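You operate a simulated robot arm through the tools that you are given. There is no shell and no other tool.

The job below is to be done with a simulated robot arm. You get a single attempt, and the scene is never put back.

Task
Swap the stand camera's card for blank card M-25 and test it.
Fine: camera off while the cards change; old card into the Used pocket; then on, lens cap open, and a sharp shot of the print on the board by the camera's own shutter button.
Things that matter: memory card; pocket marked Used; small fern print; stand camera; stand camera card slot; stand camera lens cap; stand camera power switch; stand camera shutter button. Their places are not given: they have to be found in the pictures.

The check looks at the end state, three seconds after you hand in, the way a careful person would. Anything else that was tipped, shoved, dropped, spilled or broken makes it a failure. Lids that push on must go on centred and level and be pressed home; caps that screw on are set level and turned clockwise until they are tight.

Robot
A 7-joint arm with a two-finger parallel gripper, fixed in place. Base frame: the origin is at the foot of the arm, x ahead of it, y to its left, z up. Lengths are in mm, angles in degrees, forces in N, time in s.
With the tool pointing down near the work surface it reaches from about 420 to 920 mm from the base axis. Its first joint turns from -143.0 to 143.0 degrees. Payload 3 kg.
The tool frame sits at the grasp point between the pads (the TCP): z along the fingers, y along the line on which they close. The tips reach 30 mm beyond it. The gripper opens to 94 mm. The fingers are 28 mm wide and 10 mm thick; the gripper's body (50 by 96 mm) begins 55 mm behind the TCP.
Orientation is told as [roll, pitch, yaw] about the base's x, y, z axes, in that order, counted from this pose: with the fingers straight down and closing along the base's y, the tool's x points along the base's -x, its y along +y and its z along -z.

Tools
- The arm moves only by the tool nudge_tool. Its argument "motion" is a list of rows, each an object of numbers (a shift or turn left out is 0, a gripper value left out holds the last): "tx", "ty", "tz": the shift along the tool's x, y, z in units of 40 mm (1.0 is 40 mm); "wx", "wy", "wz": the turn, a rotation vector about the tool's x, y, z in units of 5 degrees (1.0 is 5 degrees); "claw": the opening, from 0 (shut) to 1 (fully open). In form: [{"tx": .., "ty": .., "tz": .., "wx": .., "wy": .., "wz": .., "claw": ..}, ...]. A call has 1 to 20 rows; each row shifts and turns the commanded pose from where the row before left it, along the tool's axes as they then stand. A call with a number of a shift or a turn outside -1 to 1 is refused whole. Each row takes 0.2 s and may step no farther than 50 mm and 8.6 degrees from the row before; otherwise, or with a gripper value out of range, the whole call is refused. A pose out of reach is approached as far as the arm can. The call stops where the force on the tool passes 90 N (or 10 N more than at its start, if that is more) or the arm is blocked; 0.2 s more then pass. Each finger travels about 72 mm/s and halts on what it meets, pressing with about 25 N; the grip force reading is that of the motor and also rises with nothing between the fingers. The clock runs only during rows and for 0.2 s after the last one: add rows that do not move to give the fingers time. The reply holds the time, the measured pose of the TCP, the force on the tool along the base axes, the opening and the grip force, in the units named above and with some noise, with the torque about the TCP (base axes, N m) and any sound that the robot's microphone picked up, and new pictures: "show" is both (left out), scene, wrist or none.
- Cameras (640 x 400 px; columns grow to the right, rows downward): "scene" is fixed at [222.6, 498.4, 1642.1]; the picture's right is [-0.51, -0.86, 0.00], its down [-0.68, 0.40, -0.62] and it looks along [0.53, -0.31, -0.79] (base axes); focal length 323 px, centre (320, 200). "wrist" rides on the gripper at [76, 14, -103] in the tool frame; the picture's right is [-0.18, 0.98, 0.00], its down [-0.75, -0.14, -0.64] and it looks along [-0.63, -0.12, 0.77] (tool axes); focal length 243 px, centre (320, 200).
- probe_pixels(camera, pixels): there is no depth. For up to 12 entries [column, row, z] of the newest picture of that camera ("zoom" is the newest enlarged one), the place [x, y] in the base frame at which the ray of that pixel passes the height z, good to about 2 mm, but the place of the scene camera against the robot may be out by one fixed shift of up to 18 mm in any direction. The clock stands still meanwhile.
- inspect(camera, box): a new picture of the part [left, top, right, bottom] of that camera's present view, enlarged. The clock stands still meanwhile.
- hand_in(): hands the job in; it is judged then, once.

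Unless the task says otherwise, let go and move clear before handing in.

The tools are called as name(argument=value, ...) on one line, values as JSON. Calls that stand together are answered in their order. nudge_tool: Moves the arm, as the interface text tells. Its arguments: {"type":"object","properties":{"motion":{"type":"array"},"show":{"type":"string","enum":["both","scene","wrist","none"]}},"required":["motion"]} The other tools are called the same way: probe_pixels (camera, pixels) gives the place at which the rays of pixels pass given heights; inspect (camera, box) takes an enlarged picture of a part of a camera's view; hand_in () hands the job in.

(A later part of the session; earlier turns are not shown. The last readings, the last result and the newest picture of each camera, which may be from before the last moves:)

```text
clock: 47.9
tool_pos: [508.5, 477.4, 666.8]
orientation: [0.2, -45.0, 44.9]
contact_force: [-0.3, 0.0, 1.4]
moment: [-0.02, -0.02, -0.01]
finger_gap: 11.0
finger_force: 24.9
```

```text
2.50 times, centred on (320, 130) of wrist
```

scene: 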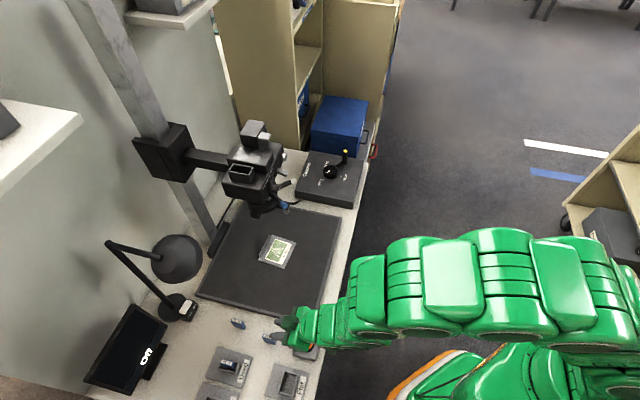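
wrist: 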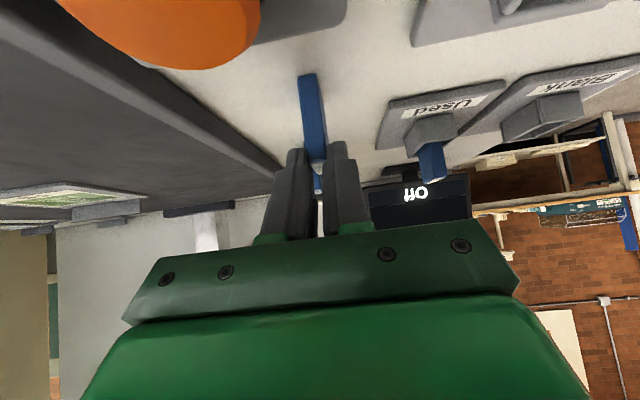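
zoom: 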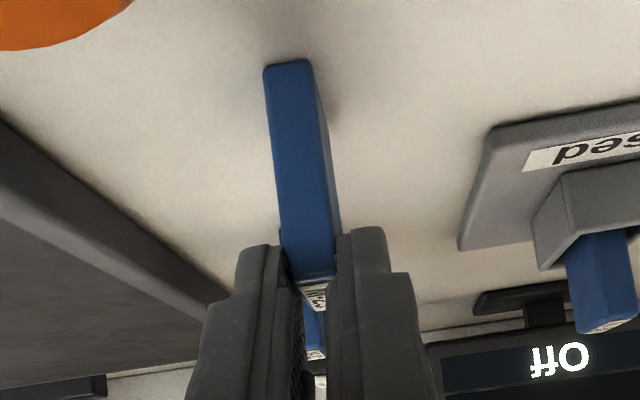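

The grip matches M-36's (card end at wrist ≈(297,77)/(316,74), same as before). I'll lift it and verify.

nudge_tool(motion=[{"tx": -0.1, "tz": -0.1}, {"tx": -0.4, "tz": -0.4}, {"tx": -0.7, "tz": -0.7}, {"tx": -0.8, "tz": -0.8}, {"tx": -0.8, "tz": -0.8}], show="both")

inspect(camera="wrist", box=[240, 60, 400, 220])

```text
clock: 49.1
tool_pos: [508.4, 477.2, 826.8]
orientation: [0.1, -45.0, 45.0]
contact_force: [0.0, 0.6, 0.1]
moment: [-0.02, 0.05, 0.02]
finger_gap: 10.8
finger_force: 25.2
```

scene: 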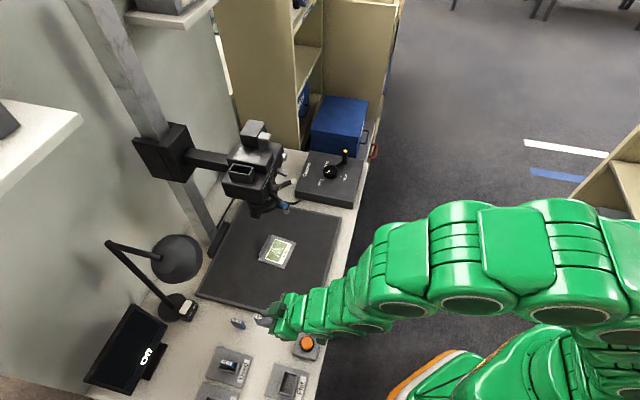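
wrist: 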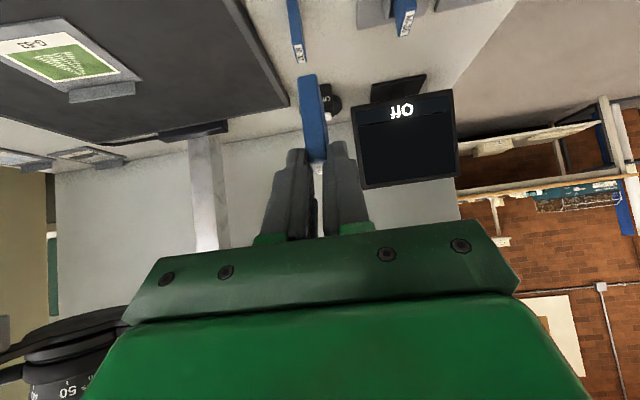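

```text
2.50 times, centred on (320, 140) of wrist
```

zoom: 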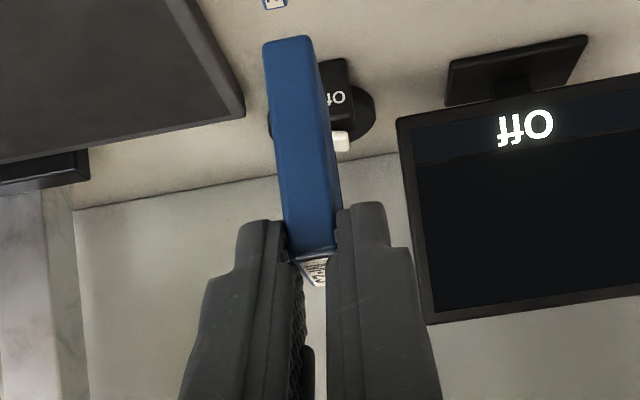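

M-25 is held securely in nearly the same relative pose. I'll travel diagonally up to the camera's slot line (u≈245, z≈1190), staying at v≈697 in front of the camera.

nudge_tool(motion=[{"tx": -0.583, "tz": -0.583, "ty": -0.508}, {"tx": -0.583, "tz": -0.583, "ty": -0.508}, {"tx": -0.583, "tz": -0.583, "ty": -0.508}, {"tx": -0.583, "tz": -0.583, "ty": -0.508}, {"tx": -0.583, "tz": -0.583, "ty": -0.508}, {"tx": -0.583, "tz": -0.583, "ty": -0.508}, {"tx": -0.583, "tz": -0.583, "ty": -0.508}, {"tx": -0.583, "tz": -0.583, "ty": -0.508}, {"tx": -0.583, "tz": -0.583, "ty": -0.508}, {"tx": -0.583, "tz": -0.583, "ty": -0.508}, {"tx": -0.583, "tz": -0.583, "ty": -0.508}], show="both")

```text
clock: 51.5
tool_pos: [667.8, 320.3, 1184.1]
orientation: [0.2, -45.1, 45.0]
contact_force: [-1.0, 0.2, 0.2]
moment: [0.01, -0.03, 0.01]
finger_gap: 10.9
finger_force: 25.1
```

scene: 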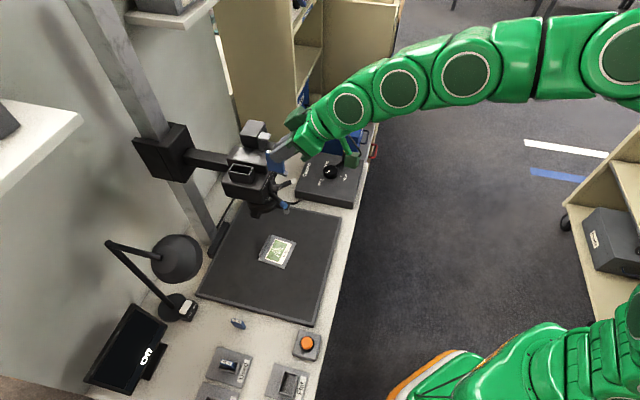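
wrist: 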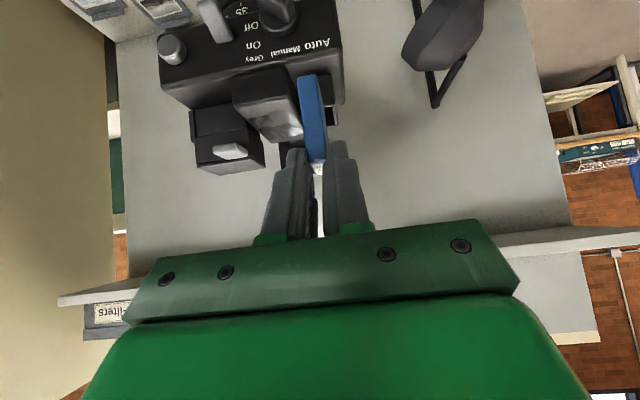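

Now at u=245.7, v=698.7, z=1184. I'll advance over the slot, a few mm higher, and check alignment.

nudge_tool(motion=[{"tx": -0.554, "tz": 0.483}, {"tx": -0.554, "tz": 0.483}, {"tx": -0.554, "tz": 0.483}], show="both")

inspect(camera="wrist", box=[240, 10, 400, 130])

inspect(camera="scene", box=[205, 120, 295, 195])

```text
clock: 52.3
tool_pos: [730.3, 382.6, 1194.1]
orientation: [0.1, -45.1, 45.0]
contact_force: [-0.3, 0.3, -0.4]
moment: [0.0, 0.01, 0.0]
finger_gap: 10.7
finger_force: 24.7
```

scene: 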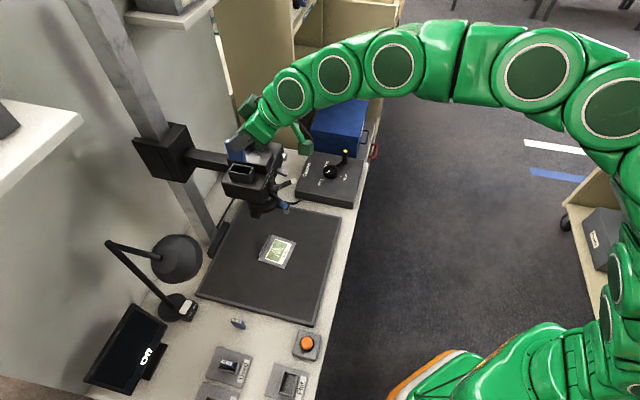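
wrist: 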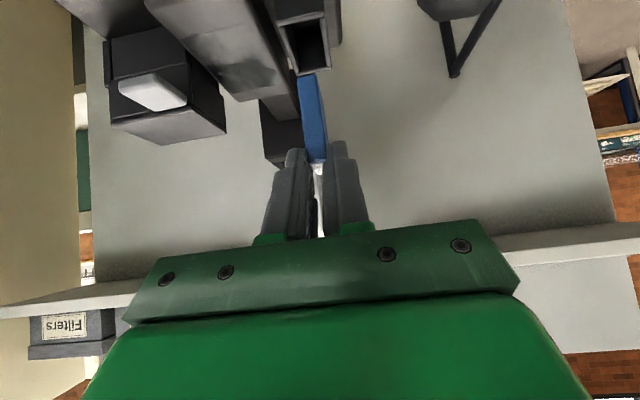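

```text
3.33 times, centred on (320, 70) of wrist
```

zoom: 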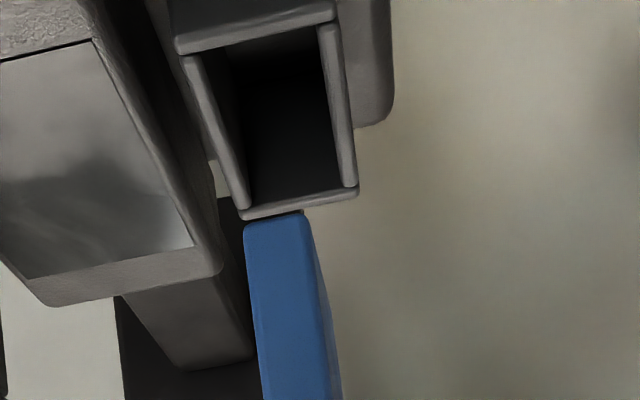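

```text
5.33 times, centred on (250, 158) of scene
```

zoom: 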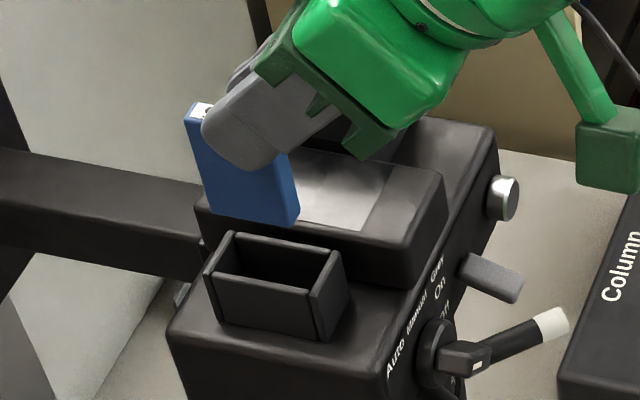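

inspect(camera="wrist", box=[270, 20, 350, 90])

```text
5.71 times, centred on (310, 55) of wrist
```

zoom: 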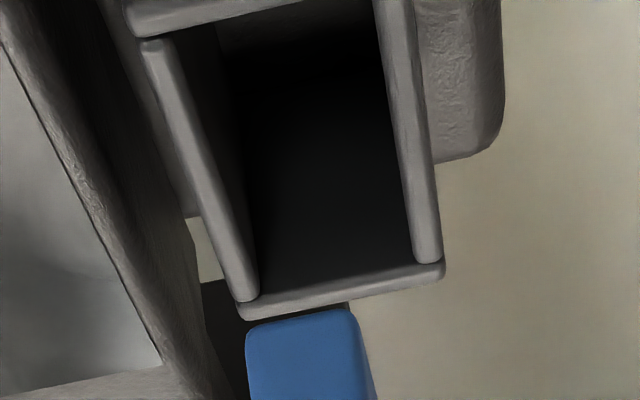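

probe_pixels(camera="zoom", pixels=[[258, 300, 1097], [413, 265, 1097], [170, 38, 1097], [376, 5, 1097], [240, 315, 1097], [445, 270, 1097], [247, 332, 1131], [355, 312, 1131]])

```text
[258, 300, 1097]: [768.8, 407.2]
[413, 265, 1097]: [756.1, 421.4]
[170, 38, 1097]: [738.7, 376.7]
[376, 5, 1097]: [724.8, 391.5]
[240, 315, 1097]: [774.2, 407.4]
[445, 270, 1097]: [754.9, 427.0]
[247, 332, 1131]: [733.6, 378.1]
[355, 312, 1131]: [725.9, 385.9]
```

The slot's inner opening is u 236–256, v 789–832, and the card's u is centred (245.7). I'll go 3 mm forward to the recorded slot line and lower the card into the mouth of the housing.

nudge_tool(motion=[{"tx": -0.053, "tz": 0.053}, {"tx": 0.25, "tz": 0.25}, {"tx": 0.2, "tz": 0.2}, {"tx": 0.15, "tz": 0.15}], show="wrist")

inspect(camera="wrist", box=[240, 20, 400, 140])

inspect(camera="scene", box=[215, 130, 285, 190])

```text
clock: 53.3
tool_pos: [732.5, 385.1, 1159.3]
orientation: [0.1, -45.0, 45.1]
contact_force: [0.0, 0.3, -0.3]
moment: [0.0, 0.0, 0.03]
finger_gap: 10.8
finger_force: 24.4
```

wrist: 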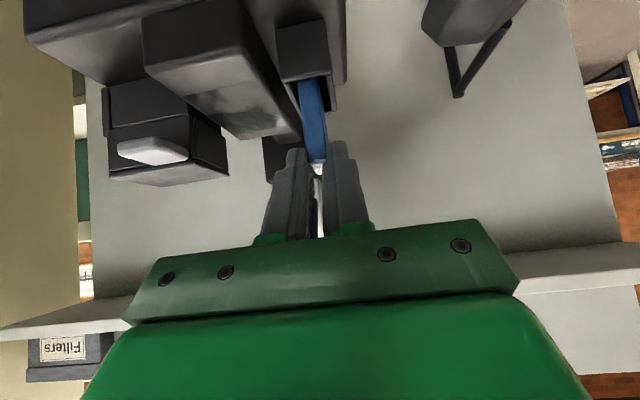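

```text
3.33 times, centred on (320, 80) of wrist
```

zoom: 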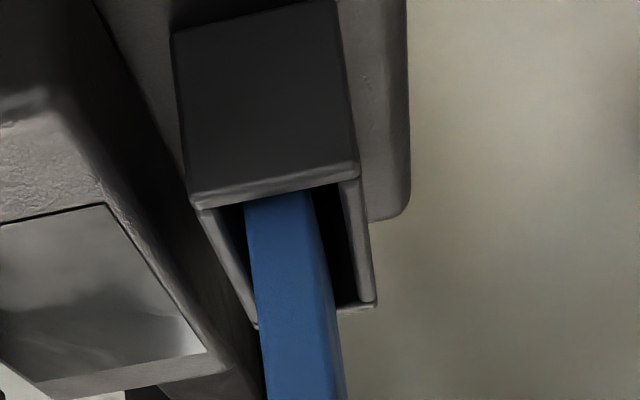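

```text
6.67 times, centred on (250, 160) of scene
```

zoom: 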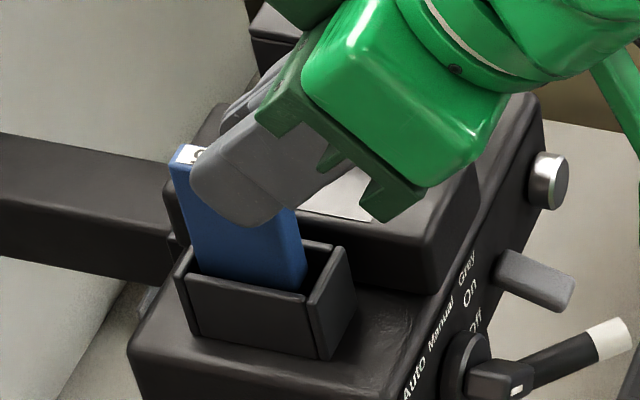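

The card has entered the housing cleanly with no side force. I'll continue lowering to the seated depth (z≈1134).

nudge_tool(motion=[{"tx": 0.12, "tz": 0.12}, {"tx": 0.12, "tz": 0.12}, {"tx": 0.1, "tz": 0.1}, {"tx": 0.05, "tz": 0.05}], show="wrist")

inspect(camera="wrist", box=[240, 60, 400, 220])

```text
clock: 54.3
tool_pos: [731.4, 384.2, 1137.3]
orientation: [0.2, -45.0, 45.0]
contact_force: [0.1, 0.2, 0.3]
moment: [0.01, 0.03, 0.01]
finger_gap: 10.9
finger_force: 24.9
```

wrist: 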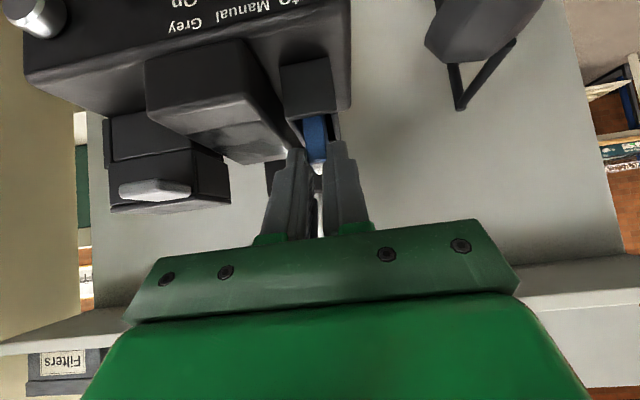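

```text
2.50 times, centred on (320, 140) of wrist
```

zoom: 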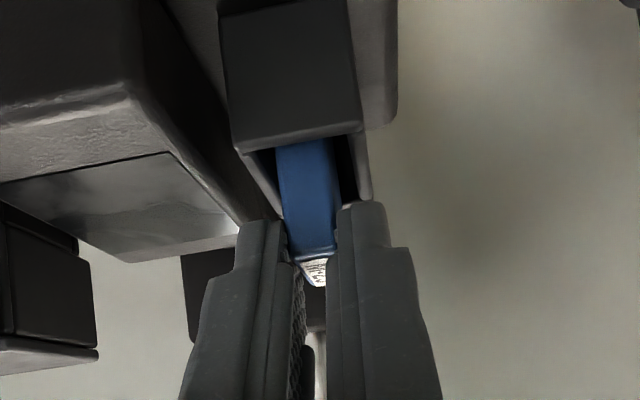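

No floor contact yet at z=1137; continuing in small steps until it seats.

nudge_tool(motion=[{"tx": 0.03, "tz": 0.03}, {"tx": 0.02, "tz": 0.02}], show="none")

```text
clock: 54.9
tool_pos: [731.8, 384.4, 1137.1]
orientation: [0.1, -45.2, 45.0]
contact_force: [-8.9, -5.9, 17.9]
moment: [-0.07, 0.18, 0.04]
finger_gap: 11.0
finger_force: 25.0
```

Contact: 18 N up. I'll press a bit more to make sure it is fully home.

nudge_tool(motion=[{"tx": 0.02, "tz": 0.02}, {"tx": 0.02, "tz": 0.02}], show="none")

```text
clock: 55.5
tool_pos: [731.5, 383.8, 1133.1]
orientation: [0.1, -45.0, 45.0]
contact_force: [2.4, 2.5, 20.9]
moment: [0.33, -0.36, -0.02]
finger_gap: 11.0
finger_force: 25.3
```

It moved a further ~4 mm (z=1133) with ~21 N. I'll release and rise to inspect how the card sits.

nudge_tool(motion=[{"claw": 0.26}, {"claw": 0.26}, {"tx": -0.15, "tz": -0.15}, {"tx": -0.2, "tz": -0.2}, {"tx": -0.2, "tz": -0.2}], show="wrist")

inspect(camera="scene", box=[215, 130, 285, 190])

inspect(camera="wrist", box=[280, 60, 350, 150])

```text
clock: 56.7
tool_pos: [731.6, 384.8, 1162.8]
orientation: [0.2, -45.0, 45.0]
contact_force: [0.0, 0.5, 0.4]
moment: [-0.04, -0.03, 0.0]
finger_gap: 24.5
finger_force: 0.1
```

wrist: 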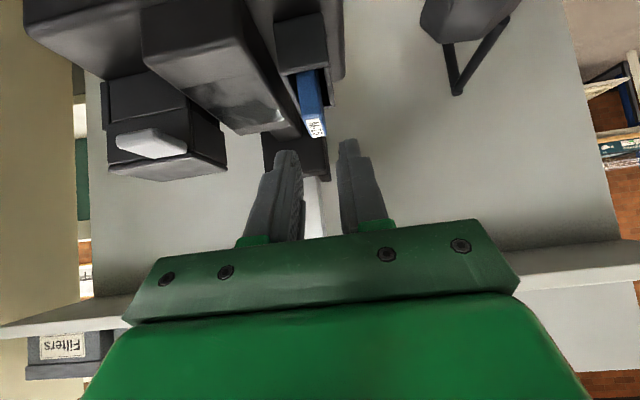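

```text
6.67 times, centred on (250, 160) of scene
```

zoom: 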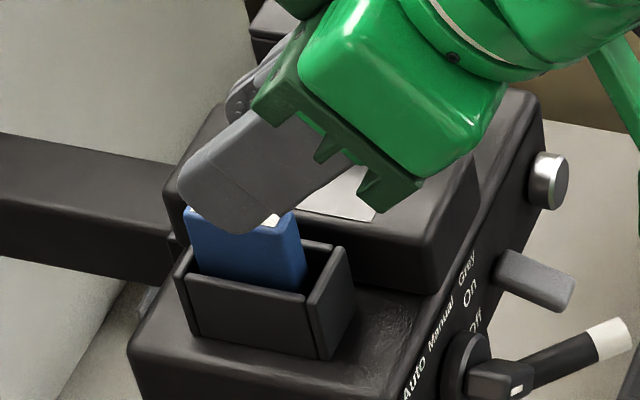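

```text
4.44 times, centred on (315, 105) of wrist
```

zoom: 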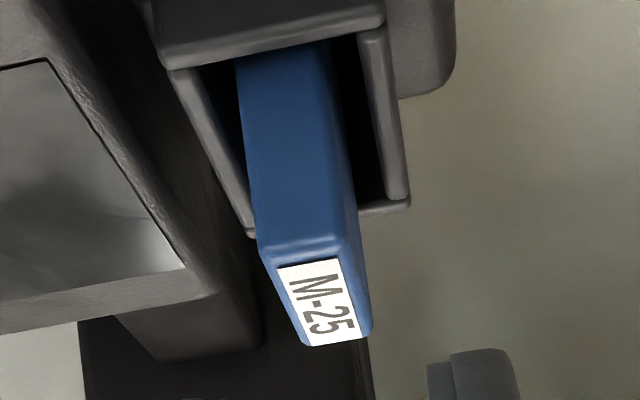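

The card sits much like M-36 did. I'll check its height by probing label and housing.

probe_pixels(camera="zoom", pixels=[[278, 268, 1120], [340, 258, 1120], [364, 337, 1120], [310, 347, 1120], [250, 236, 1097], [410, 207, 1097], [158, 68, 1097], [385, 24, 1097], [278, 268, 1122], [278, 268, 1118]])

```text
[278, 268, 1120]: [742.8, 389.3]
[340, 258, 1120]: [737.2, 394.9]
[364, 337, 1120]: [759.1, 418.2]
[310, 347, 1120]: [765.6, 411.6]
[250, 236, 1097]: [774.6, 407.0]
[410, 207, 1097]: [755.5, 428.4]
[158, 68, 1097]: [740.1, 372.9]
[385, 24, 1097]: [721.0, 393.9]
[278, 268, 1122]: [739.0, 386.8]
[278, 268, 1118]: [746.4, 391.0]
```

M-25 is seated with its top at the same level as M-36's was (within about a millimetre). Next I'll retreat, close the fingers, and bring the tool horizontal in front of the power slider.

nudge_tool(motion=[{"tx": -0.2, "tz": -0.2}, {"tx": -0.2, "tz": -0.2}, {"tx": 0.6, "tz": -0.6}, {"tx": 0.6, "tz": -0.6}, {"tx": 0.6, "tz": -0.6}, {"tx": 0.6, "tz": -0.6}, {"ty": -0.59, "claw": 0}, {"ty": -0.59}, {"ty": -0.59}, {"wy": -1}, {"wy": -1}, {"wy": -1}, {"wy": -1}, {"wy": -1}, {"wy": -1}, {"wy": -1}, {"wy": -1}, {"wy": -1}], show="both")

```text
clock: 60.5
tool_pos: [685.5, 238.7, 1186.8]
orientation: [114.2, -89.8, -69.1]
contact_force: [0.2, 0.5, 0.5]
moment: [0.01, 0.01, -0.03]
finger_gap: 0.4
finger_force: 24.8
```

scene: 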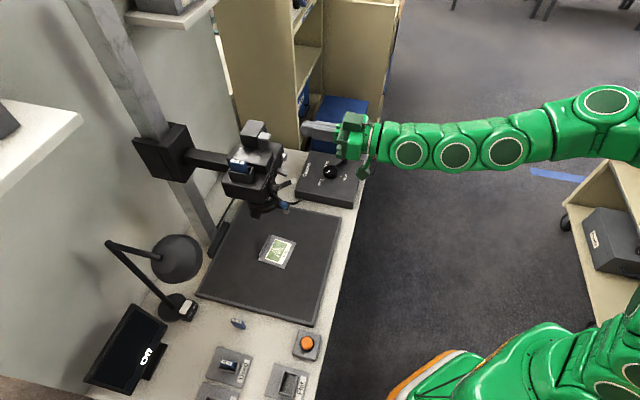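
wrist: 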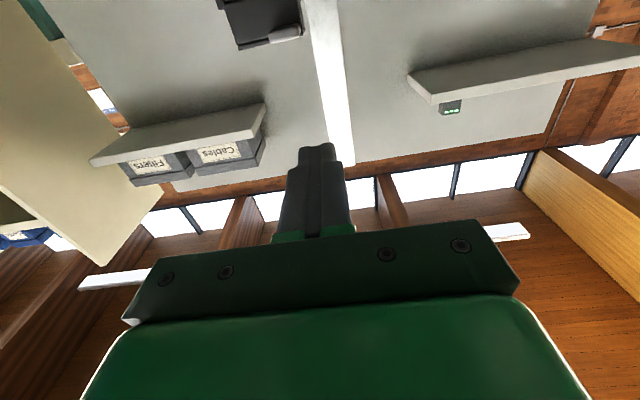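

nudge_tool(motion=[{"tx": 0.9}, {"tx": 0.9}, {"tx": 0.9}, {"tx": 0.9}, {"tx": 0.9}], show="both")

inspect(camera="scene", box=[215, 130, 295, 215])

inspect(camera="wrist", box=[220, 20, 440, 180])

```text
clock: 61.7
tool_pos: [684.0, 238.1, 1007.2]
orientation: [113.5, -89.8, -68.3]
contact_force: [1.0, 0.2, 1.0]
moment: [-0.02, -0.01, -0.02]
finger_gap: 0.0
finger_force: 25.0
```

scene: 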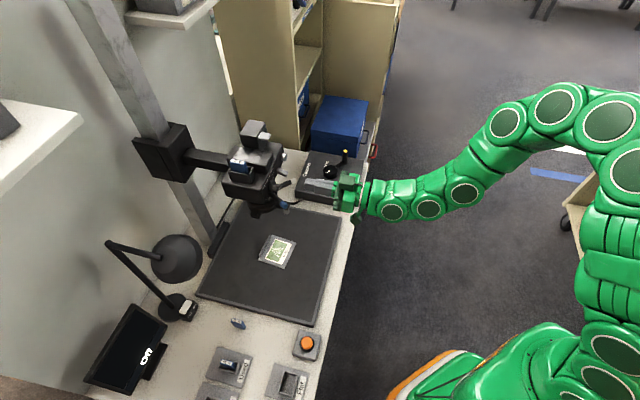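
wrist: 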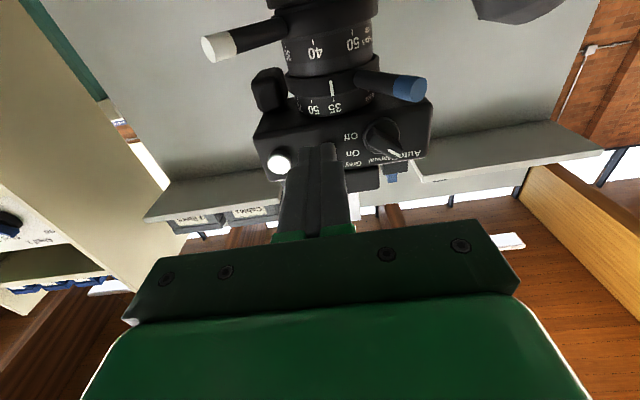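

```text
4.71 times, centred on (255, 172) of scene
```

zoom: 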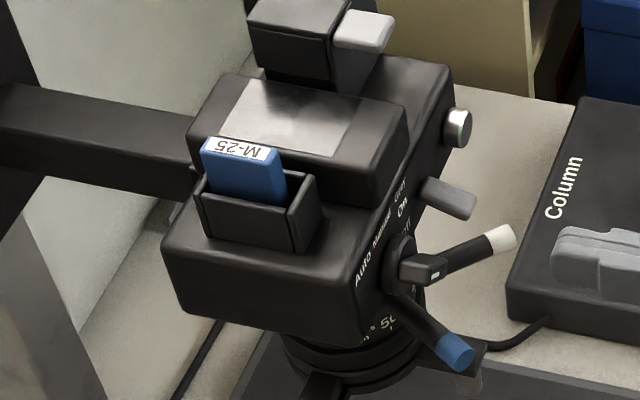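

```text
2.50 times, centred on (330, 100) of wrist
```

zoom: 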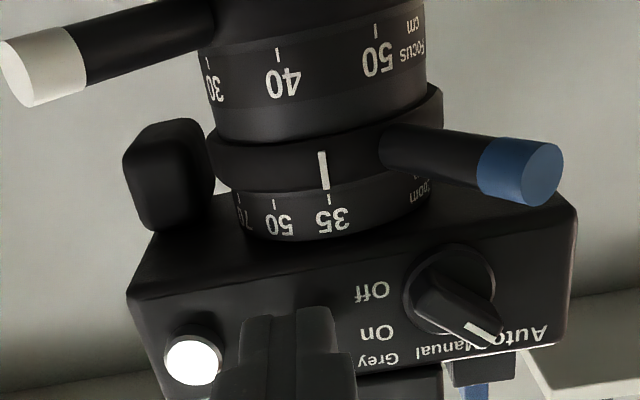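

The fingers are at z≈1007, below the slider's Off position (slider bottom ≈1030) and clear of the blue lever at inspect (520,170). I'll advance under the slider.

nudge_tool(motion=[{"tz": 0.6, "ty": -0.03}, {"tz": 0.6}, {"tz": 0.5}], show="both")

inspect(camera="scene", box=[235, 150, 315, 225])

```text
clock: 62.5
tool_pos: [733.4, 285.3, 1007.2]
orientation: [95.3, -89.9, -50.1]
contact_force: [-0.1, -0.7, -0.6]
moment: [0.01, 0.02, 0.0]
finger_gap: 0.2
finger_force: 25.8
```

scene: 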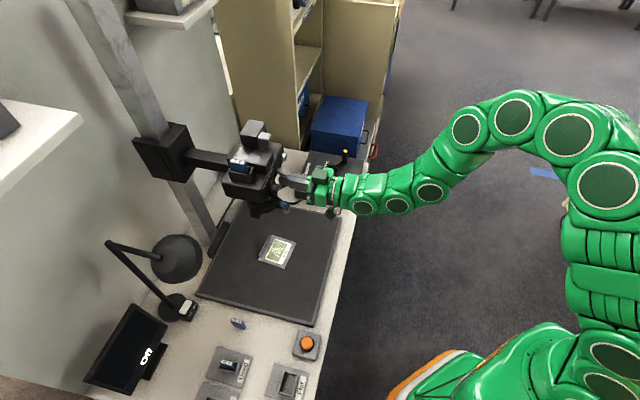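
wrist: 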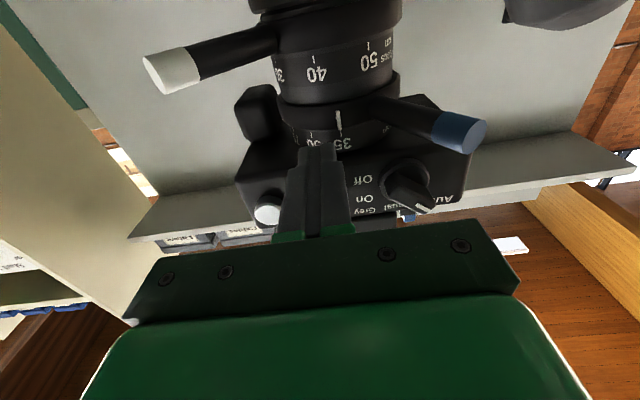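

```text
5.33 times, centred on (275, 188) of scene
```

zoom: 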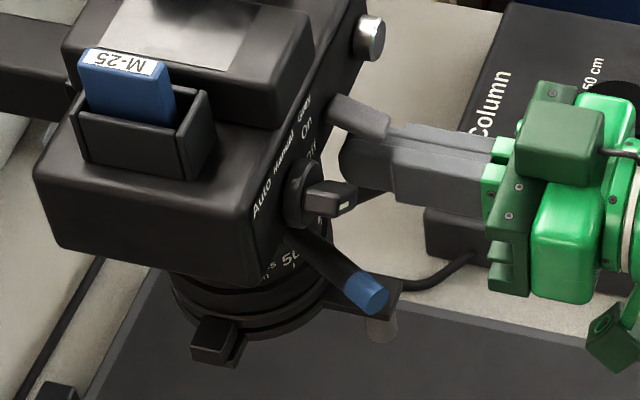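

The fingertips are just below the slider. I'll push up in small steps.

nudge_tool(motion=[{"tx": -0.2}, {"tx": -0.1}, {"tx": -0.1}, {"tx": -0.08}], show="scene")

inspect(camera="scene", box=[90, 300, 190, 400])

inspect(camera="scene", box=[235, 150, 315, 225])

```text
clock: 63.5
tool_pos: [733.9, 286.1, 1025.7]
orientation: [96.9, -89.8, -51.9]
contact_force: [0.0, 0.4, -1.0]
moment: [-0.02, 0.0, 0.02]
finger_gap: 0.0
finger_force: 25.3
```

scene: 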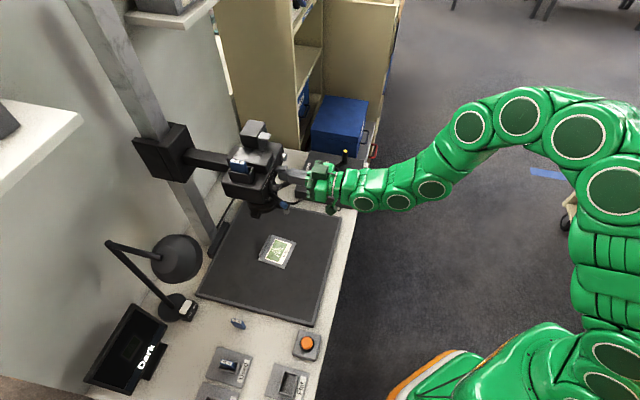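

```text
4.00 times, centred on (140, 350) of scene
```

zoom: 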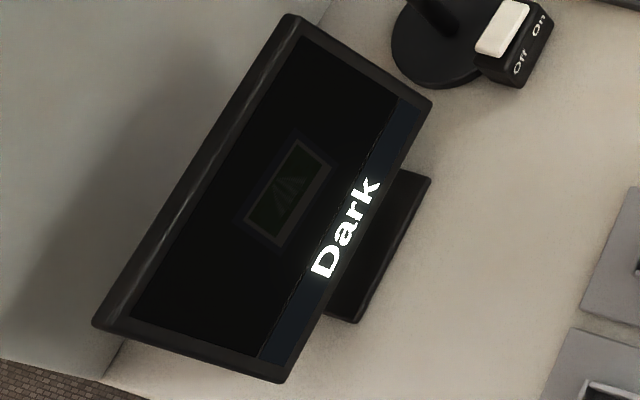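

```text
5.33 times, centred on (275, 188) of scene
```

zoom: 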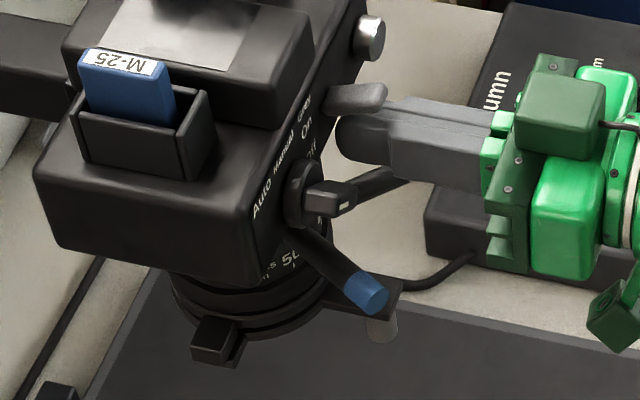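

The monitor woke up to "Dark" again, so the camera is on. I'll give a slight extra upward push, back off, and drop lower to look up at the lens cap.

nudge_tool(motion=[{"tx": -0.06}, {"tx": 0.12}, {"tz": -0.8}, {"tz": -0.8}, {"tx": 0.9}, {"tx": 0.9}, {"tx": 0.9}], show="both")

inspect(camera="wrist", box=[220, 20, 440, 180])

```text
clock: 65.1
tool_pos: [687.8, 242.1, 913.5]
orientation: [81.7, -89.9, -36.7]
contact_force: [-1.0, 0.5, -0.4]
moment: [0.0, -0.01, 0.01]
finger_gap: 0.1
finger_force: 24.6
```

scene: 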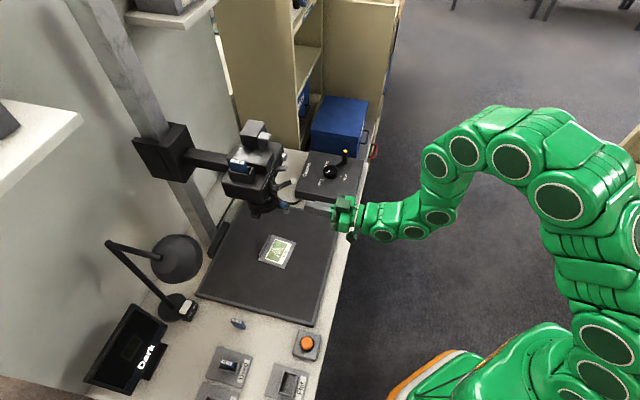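
wrist: 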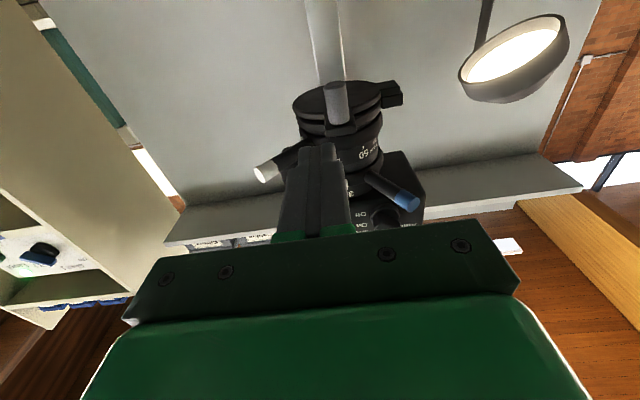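

```text
2.50 times, centred on (330, 100) of wrist
```

zoom: 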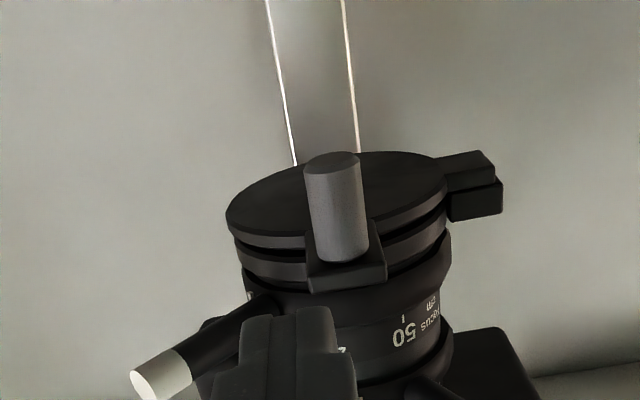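

From below I see the closed cap disk with a grey pin at its front (inspect (335,210)) and a swivel ear on the operator's left (470,185); the lamp is lit. I'll take a second view from lower down to triangulate the pin.

inspect(camera="wrist", box=[275, 65, 415, 145])

probe_pixels(camera="zoom", pixels=[[316, 120, 900], [316, 120, 930], [330, 90, 900], [330, 90, 930], [340, 300, 900], [340, 300, 930]])

nudge_tool(motion=[{"tx": 0.8, "ty": -0.7}, {"tx": 0.8, "ty": -0.7}], show="wrist")

inspect(camera="wrist", box=[300, 65, 440, 155])

```text
4.57 times, centred on (345, 105) of wrist
```

zoom: 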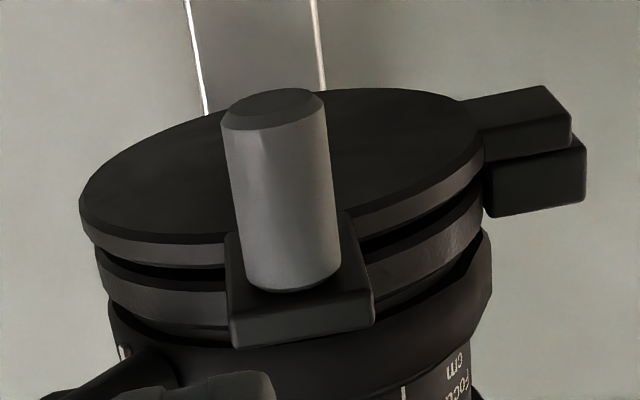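

```text
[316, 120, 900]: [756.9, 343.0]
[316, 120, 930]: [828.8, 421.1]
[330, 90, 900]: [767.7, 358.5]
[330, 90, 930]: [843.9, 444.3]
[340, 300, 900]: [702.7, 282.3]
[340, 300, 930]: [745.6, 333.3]
```

```text
clock: 65.7
tool_pos: [729.0, 201.1, 850.3]
orientation: [109.6, -89.9, -64.5]
contact_force: [-0.6, -0.7, -0.8]
moment: [-0.02, 0.0, 0.01]
finger_gap: 0.0
finger_force: 25.1
```

wrist: 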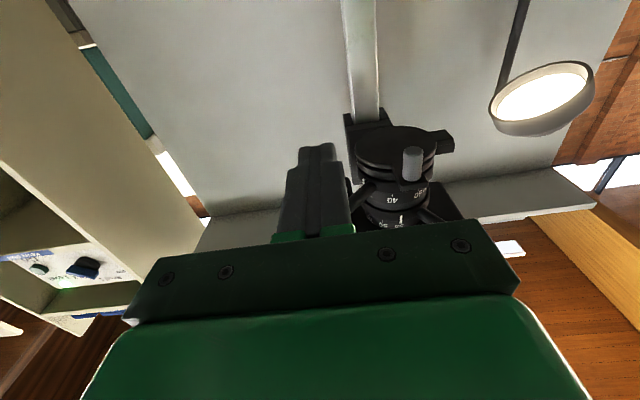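

```text
4.44 times, centred on (370, 110) of wrist
```

zoom: 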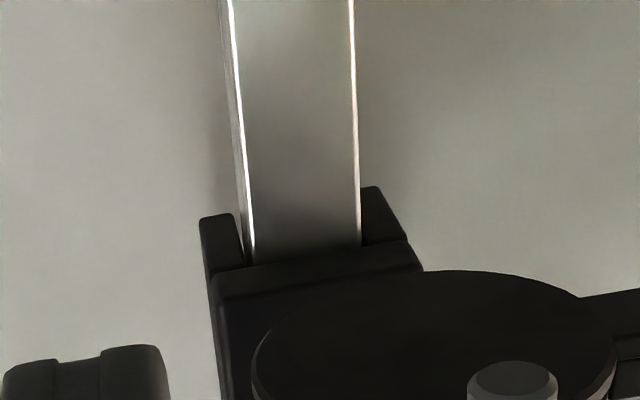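

inspect(camera="wrist", box=[345, 100, 475, 200])

```text
4.00 times, centred on (410, 150) of wrist
```

zoom: 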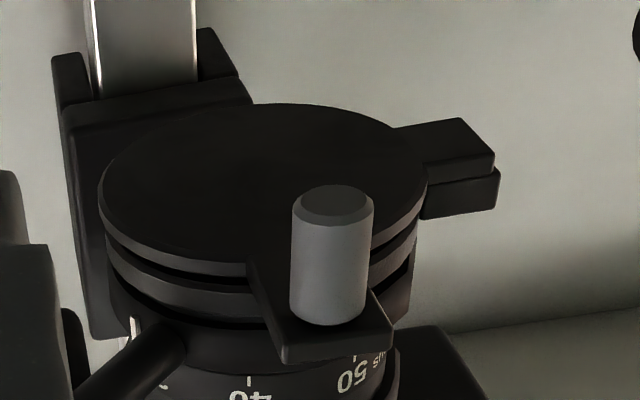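

Triangulated: the cap pin is at u≈300, v≈741, z 887–914 (≈17 mm thick), and the pivot ear at u≈248, v≈805, so the cap should swing sideways toward the operator's left. I'll bring the closed fingers to the pin's right side.

nudge_tool(motion=[{"tx": -0.535, "ty": 0.57}, {"tx": -0.535, "ty": 0.57}, {"tz": 0.64}, {"tz": 0.64}, {"tz": 0.64}], show="both")

inspect(camera="wrist", box=[240, 40, 420, 190])

inspect(camera="scene", box=[235, 160, 325, 240])

```text
clock: 66.9
tool_pos: [750.4, 287.4, 895.3]
orientation: [73.5, -90.0, -28.5]
contact_force: [0.1, 0.1, 0.5]
moment: [-0.06, -0.03, -0.02]
finger_gap: 0.0
finger_force: 25.3
```

scene: 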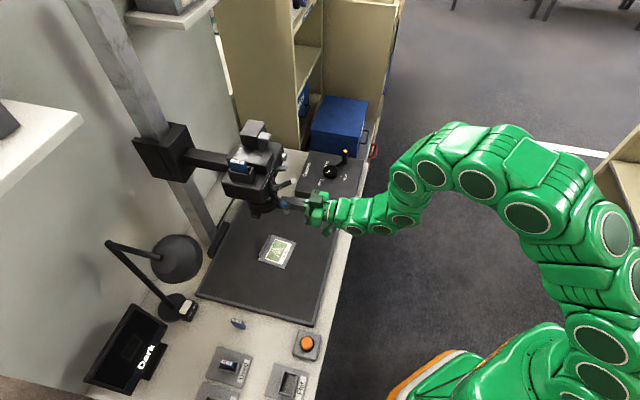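
wrist: 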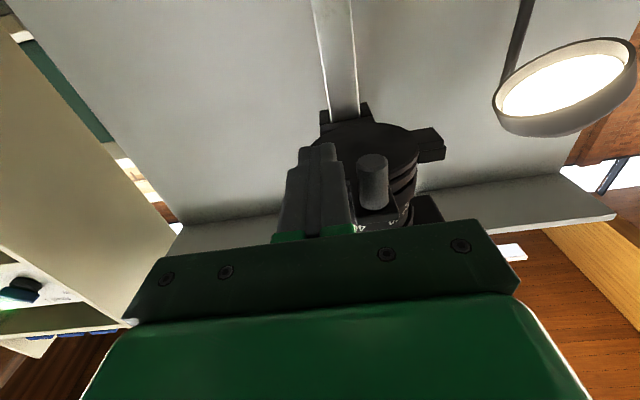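

```text
2.67 times, centred on (330, 115) of wrist
```

zoom: 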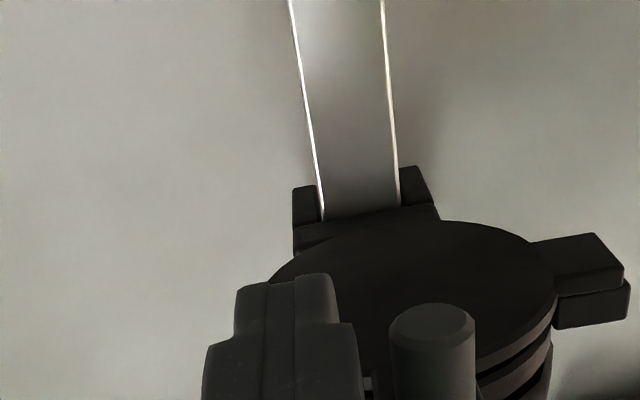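

```text
5.00 times, centred on (280, 200) of scene
```

zoom: 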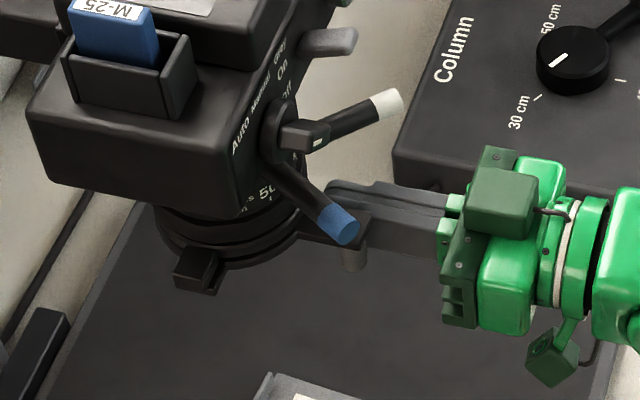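

The fingers sit to the pin's right with a clear gap. I'll push it to the left (+tool y) in small steps.

nudge_tool(motion=[{"ty": 0.2, "tx": 0.04}, {"ty": 0.15}, {"ty": 0.15}, {"ty": 0.15}, {"ty": 0.15}], show="both")

inspect(camera="wrist", box=[240, 40, 460, 190])

```text
clock: 68.1
tool_pos: [727.6, 311.9, 891.6]
orientation: [88.1, -89.9, -42.9]
contact_force: [0.1, -0.4, 0.1]
moment: [0.0, -0.01, 0.01]
finger_gap: 0.0
finger_force: 24.7
```

scene: 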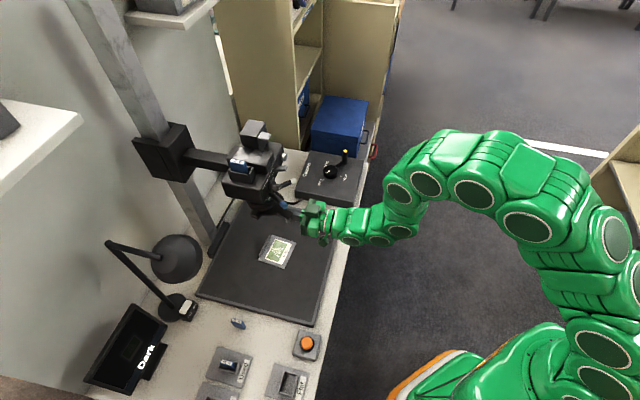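
wrist: 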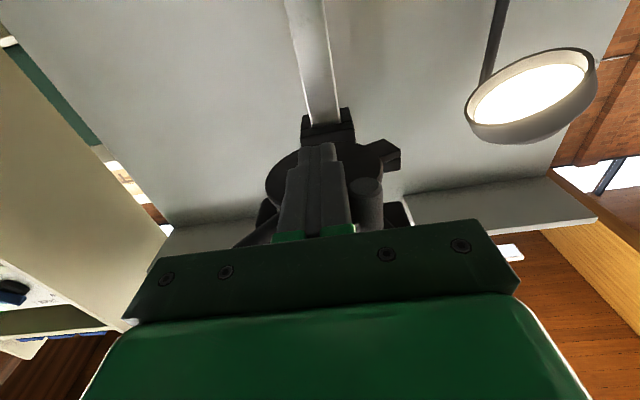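

```text
2.67 times, centred on (350, 115) of wrist
```

zoom: 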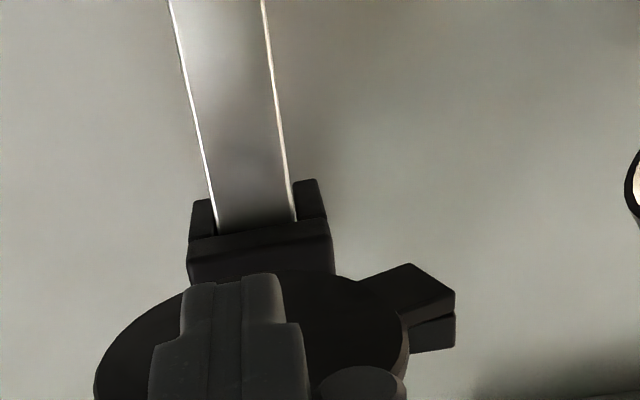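

The cap swings freely (its ear has rotated, no resistance). I'll keep pushing left.

nudge_tool(motion=[{"ty": 0.2}, {"ty": 0.2}, {"ty": 0.2}, {"ty": 0.2}, {"ty": 0.2}, {"ty": 0.2}], show="both")

inspect(camera="scene", box=[225, 160, 315, 240])

inspect(camera="scene", box=[80, 300, 180, 400])

```text
clock: 69.5
tool_pos: [694.8, 344.4, 893.2]
orientation: [96.8, -89.9, -51.6]
contact_force: [-0.3, 0.4, 0.3]
moment: [0.01, 0.05, -0.03]
finger_gap: 0.0
finger_force: 25.3
```

scene: 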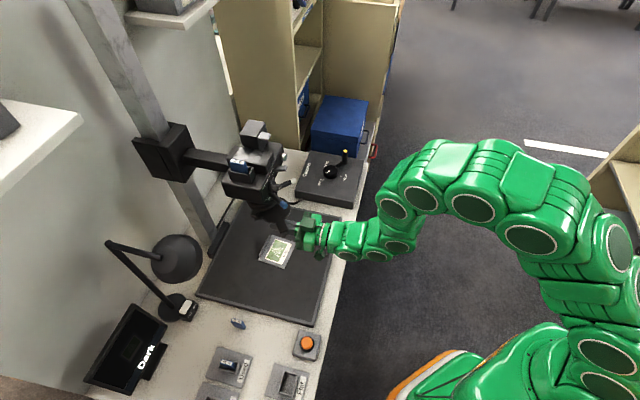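
wrist: 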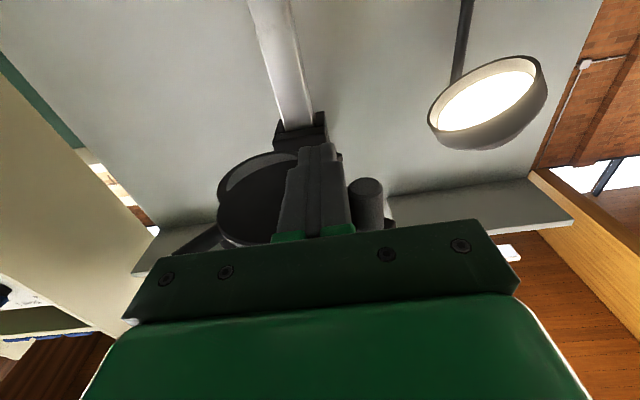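

```text
5.00 times, centred on (270, 200) of scene
```

zoom: 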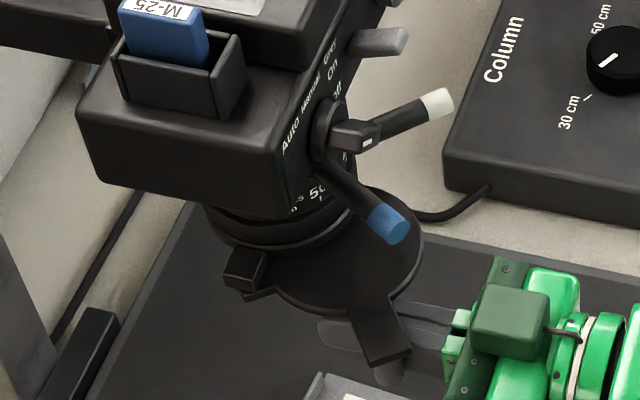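

```text
4.00 times, centred on (130, 350) of scene
```

zoom: 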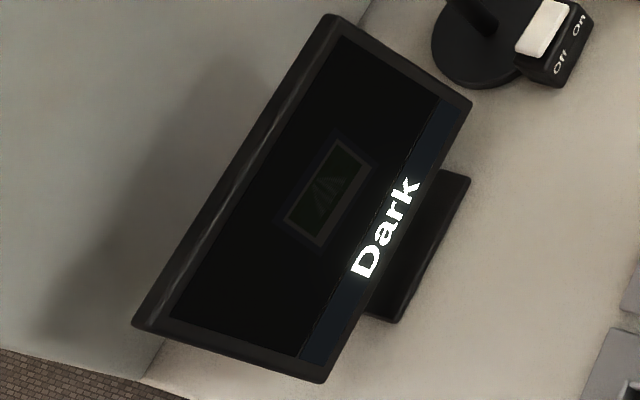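

The cap is about half open (disk visible to the front-left of the lens at inspect (335,260)). I'll continue pushing left.

nudge_tool(motion=[{"ty": 0.2}, {"ty": 0.2}, {"ty": 0.2}, {"ty": 0.2}, {"ty": 0.2}], show="both")

inspect(camera="scene", box=[225, 160, 315, 240])

inspect(camera="scene", box=[80, 300, 180, 400])

```text
clock: 70.7
tool_pos: [665.0, 372.4, 892.6]
orientation: [107.4, -89.8, -62.4]
contact_force: [0.5, -0.1, 0.0]
moment: [0.0, 0.02, 0.01]
finger_gap: 0.2
finger_force: 25.1
```

scene: 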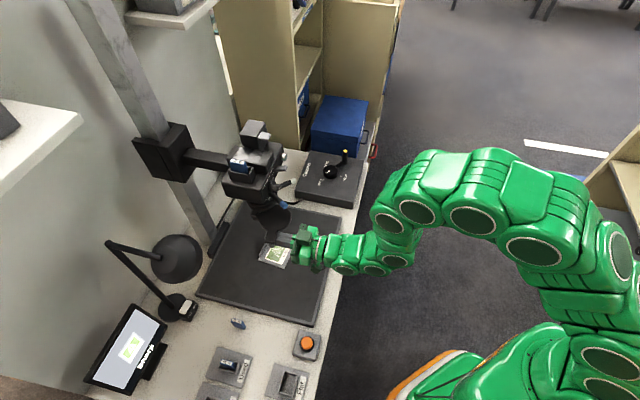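
wrist: 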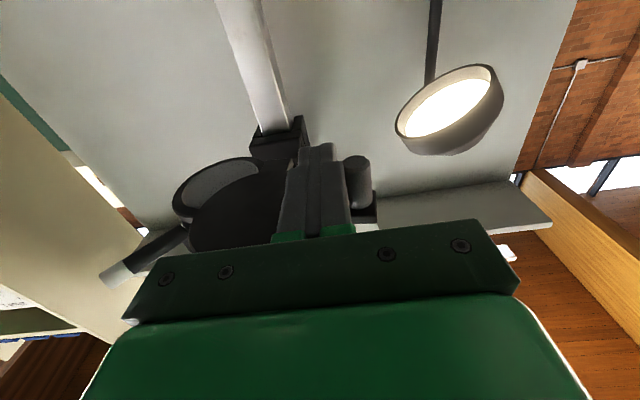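

```text
5.00 times, centred on (270, 200) of scene
```

zoom: 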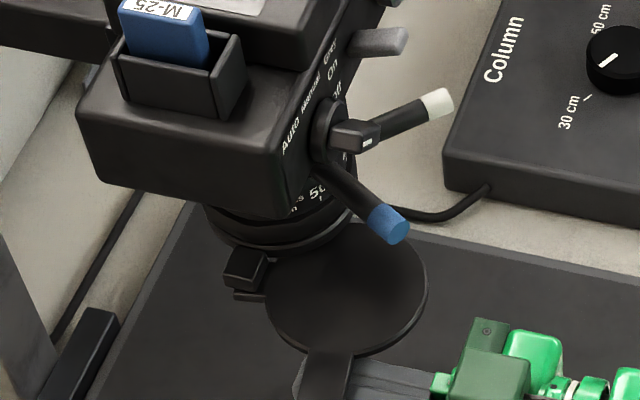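

```text
4.00 times, centred on (130, 350) of scene
```

zoom: 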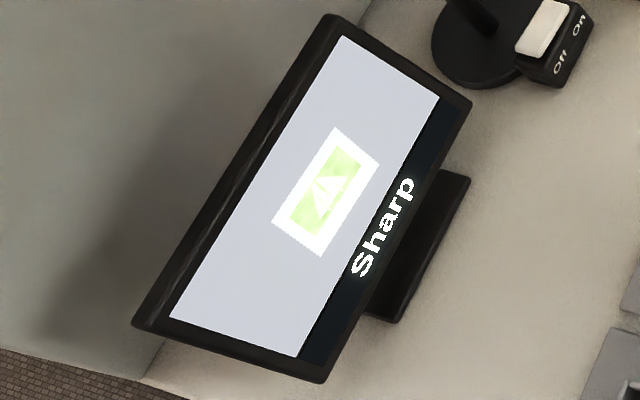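

The monitor now reads "Sharp" with the fern print shown, so the lens is uncovered and in focus. I'll push the cap a little farther to be fully open, watching the force.

nudge_tool(motion=[{"ty": 0.15}, {"ty": 0.15}, {"ty": 0.1}], show="both")

inspect(camera="scene", box=[225, 160, 315, 240])

inspect(camera="wrist", box=[100, 100, 400, 280])

```text
clock: 71.5
tool_pos: [658.1, 381.4, 893.8]
orientation: [149.9, -89.7, -105.3]
contact_force: [69.6, -2.5, -6.4]
moment: [-0.1, 0.23, -1.08]
finger_gap: 0.1
finger_force: 24.5
```

scene: 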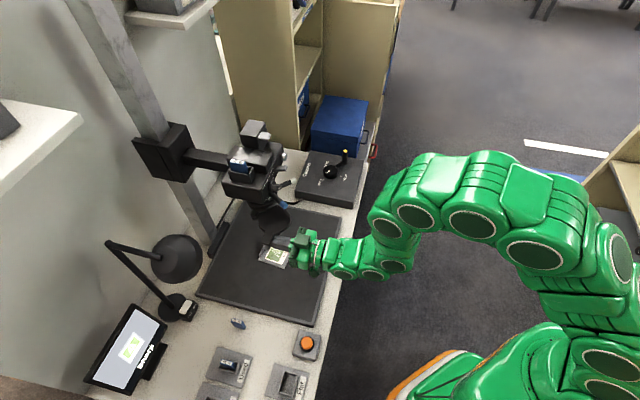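
wrist: 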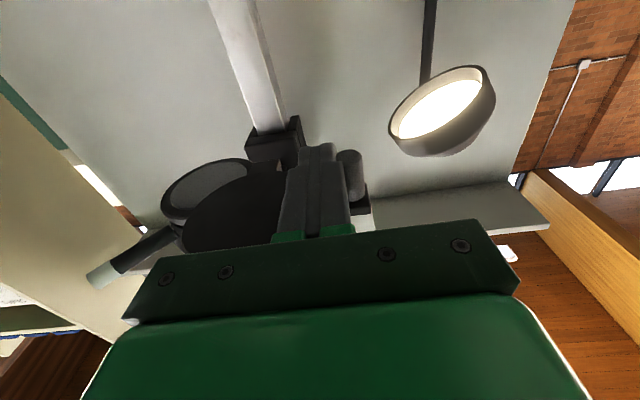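

```text
5.00 times, centred on (270, 200) of scene
```

zoom: 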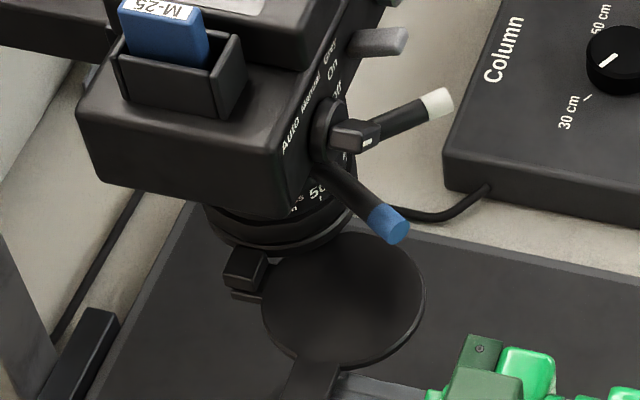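

```text
2.13 times, centred on (250, 190) of wrist
```

zoom: 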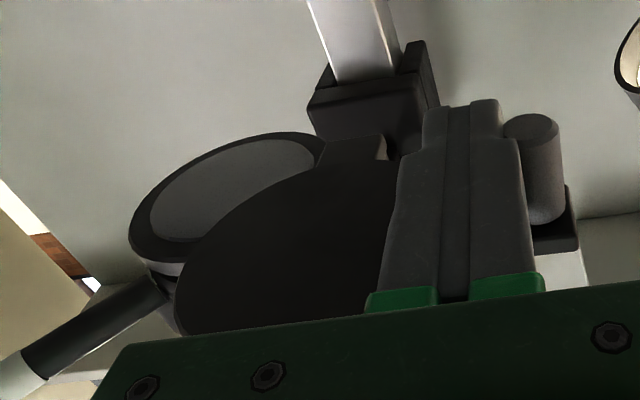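

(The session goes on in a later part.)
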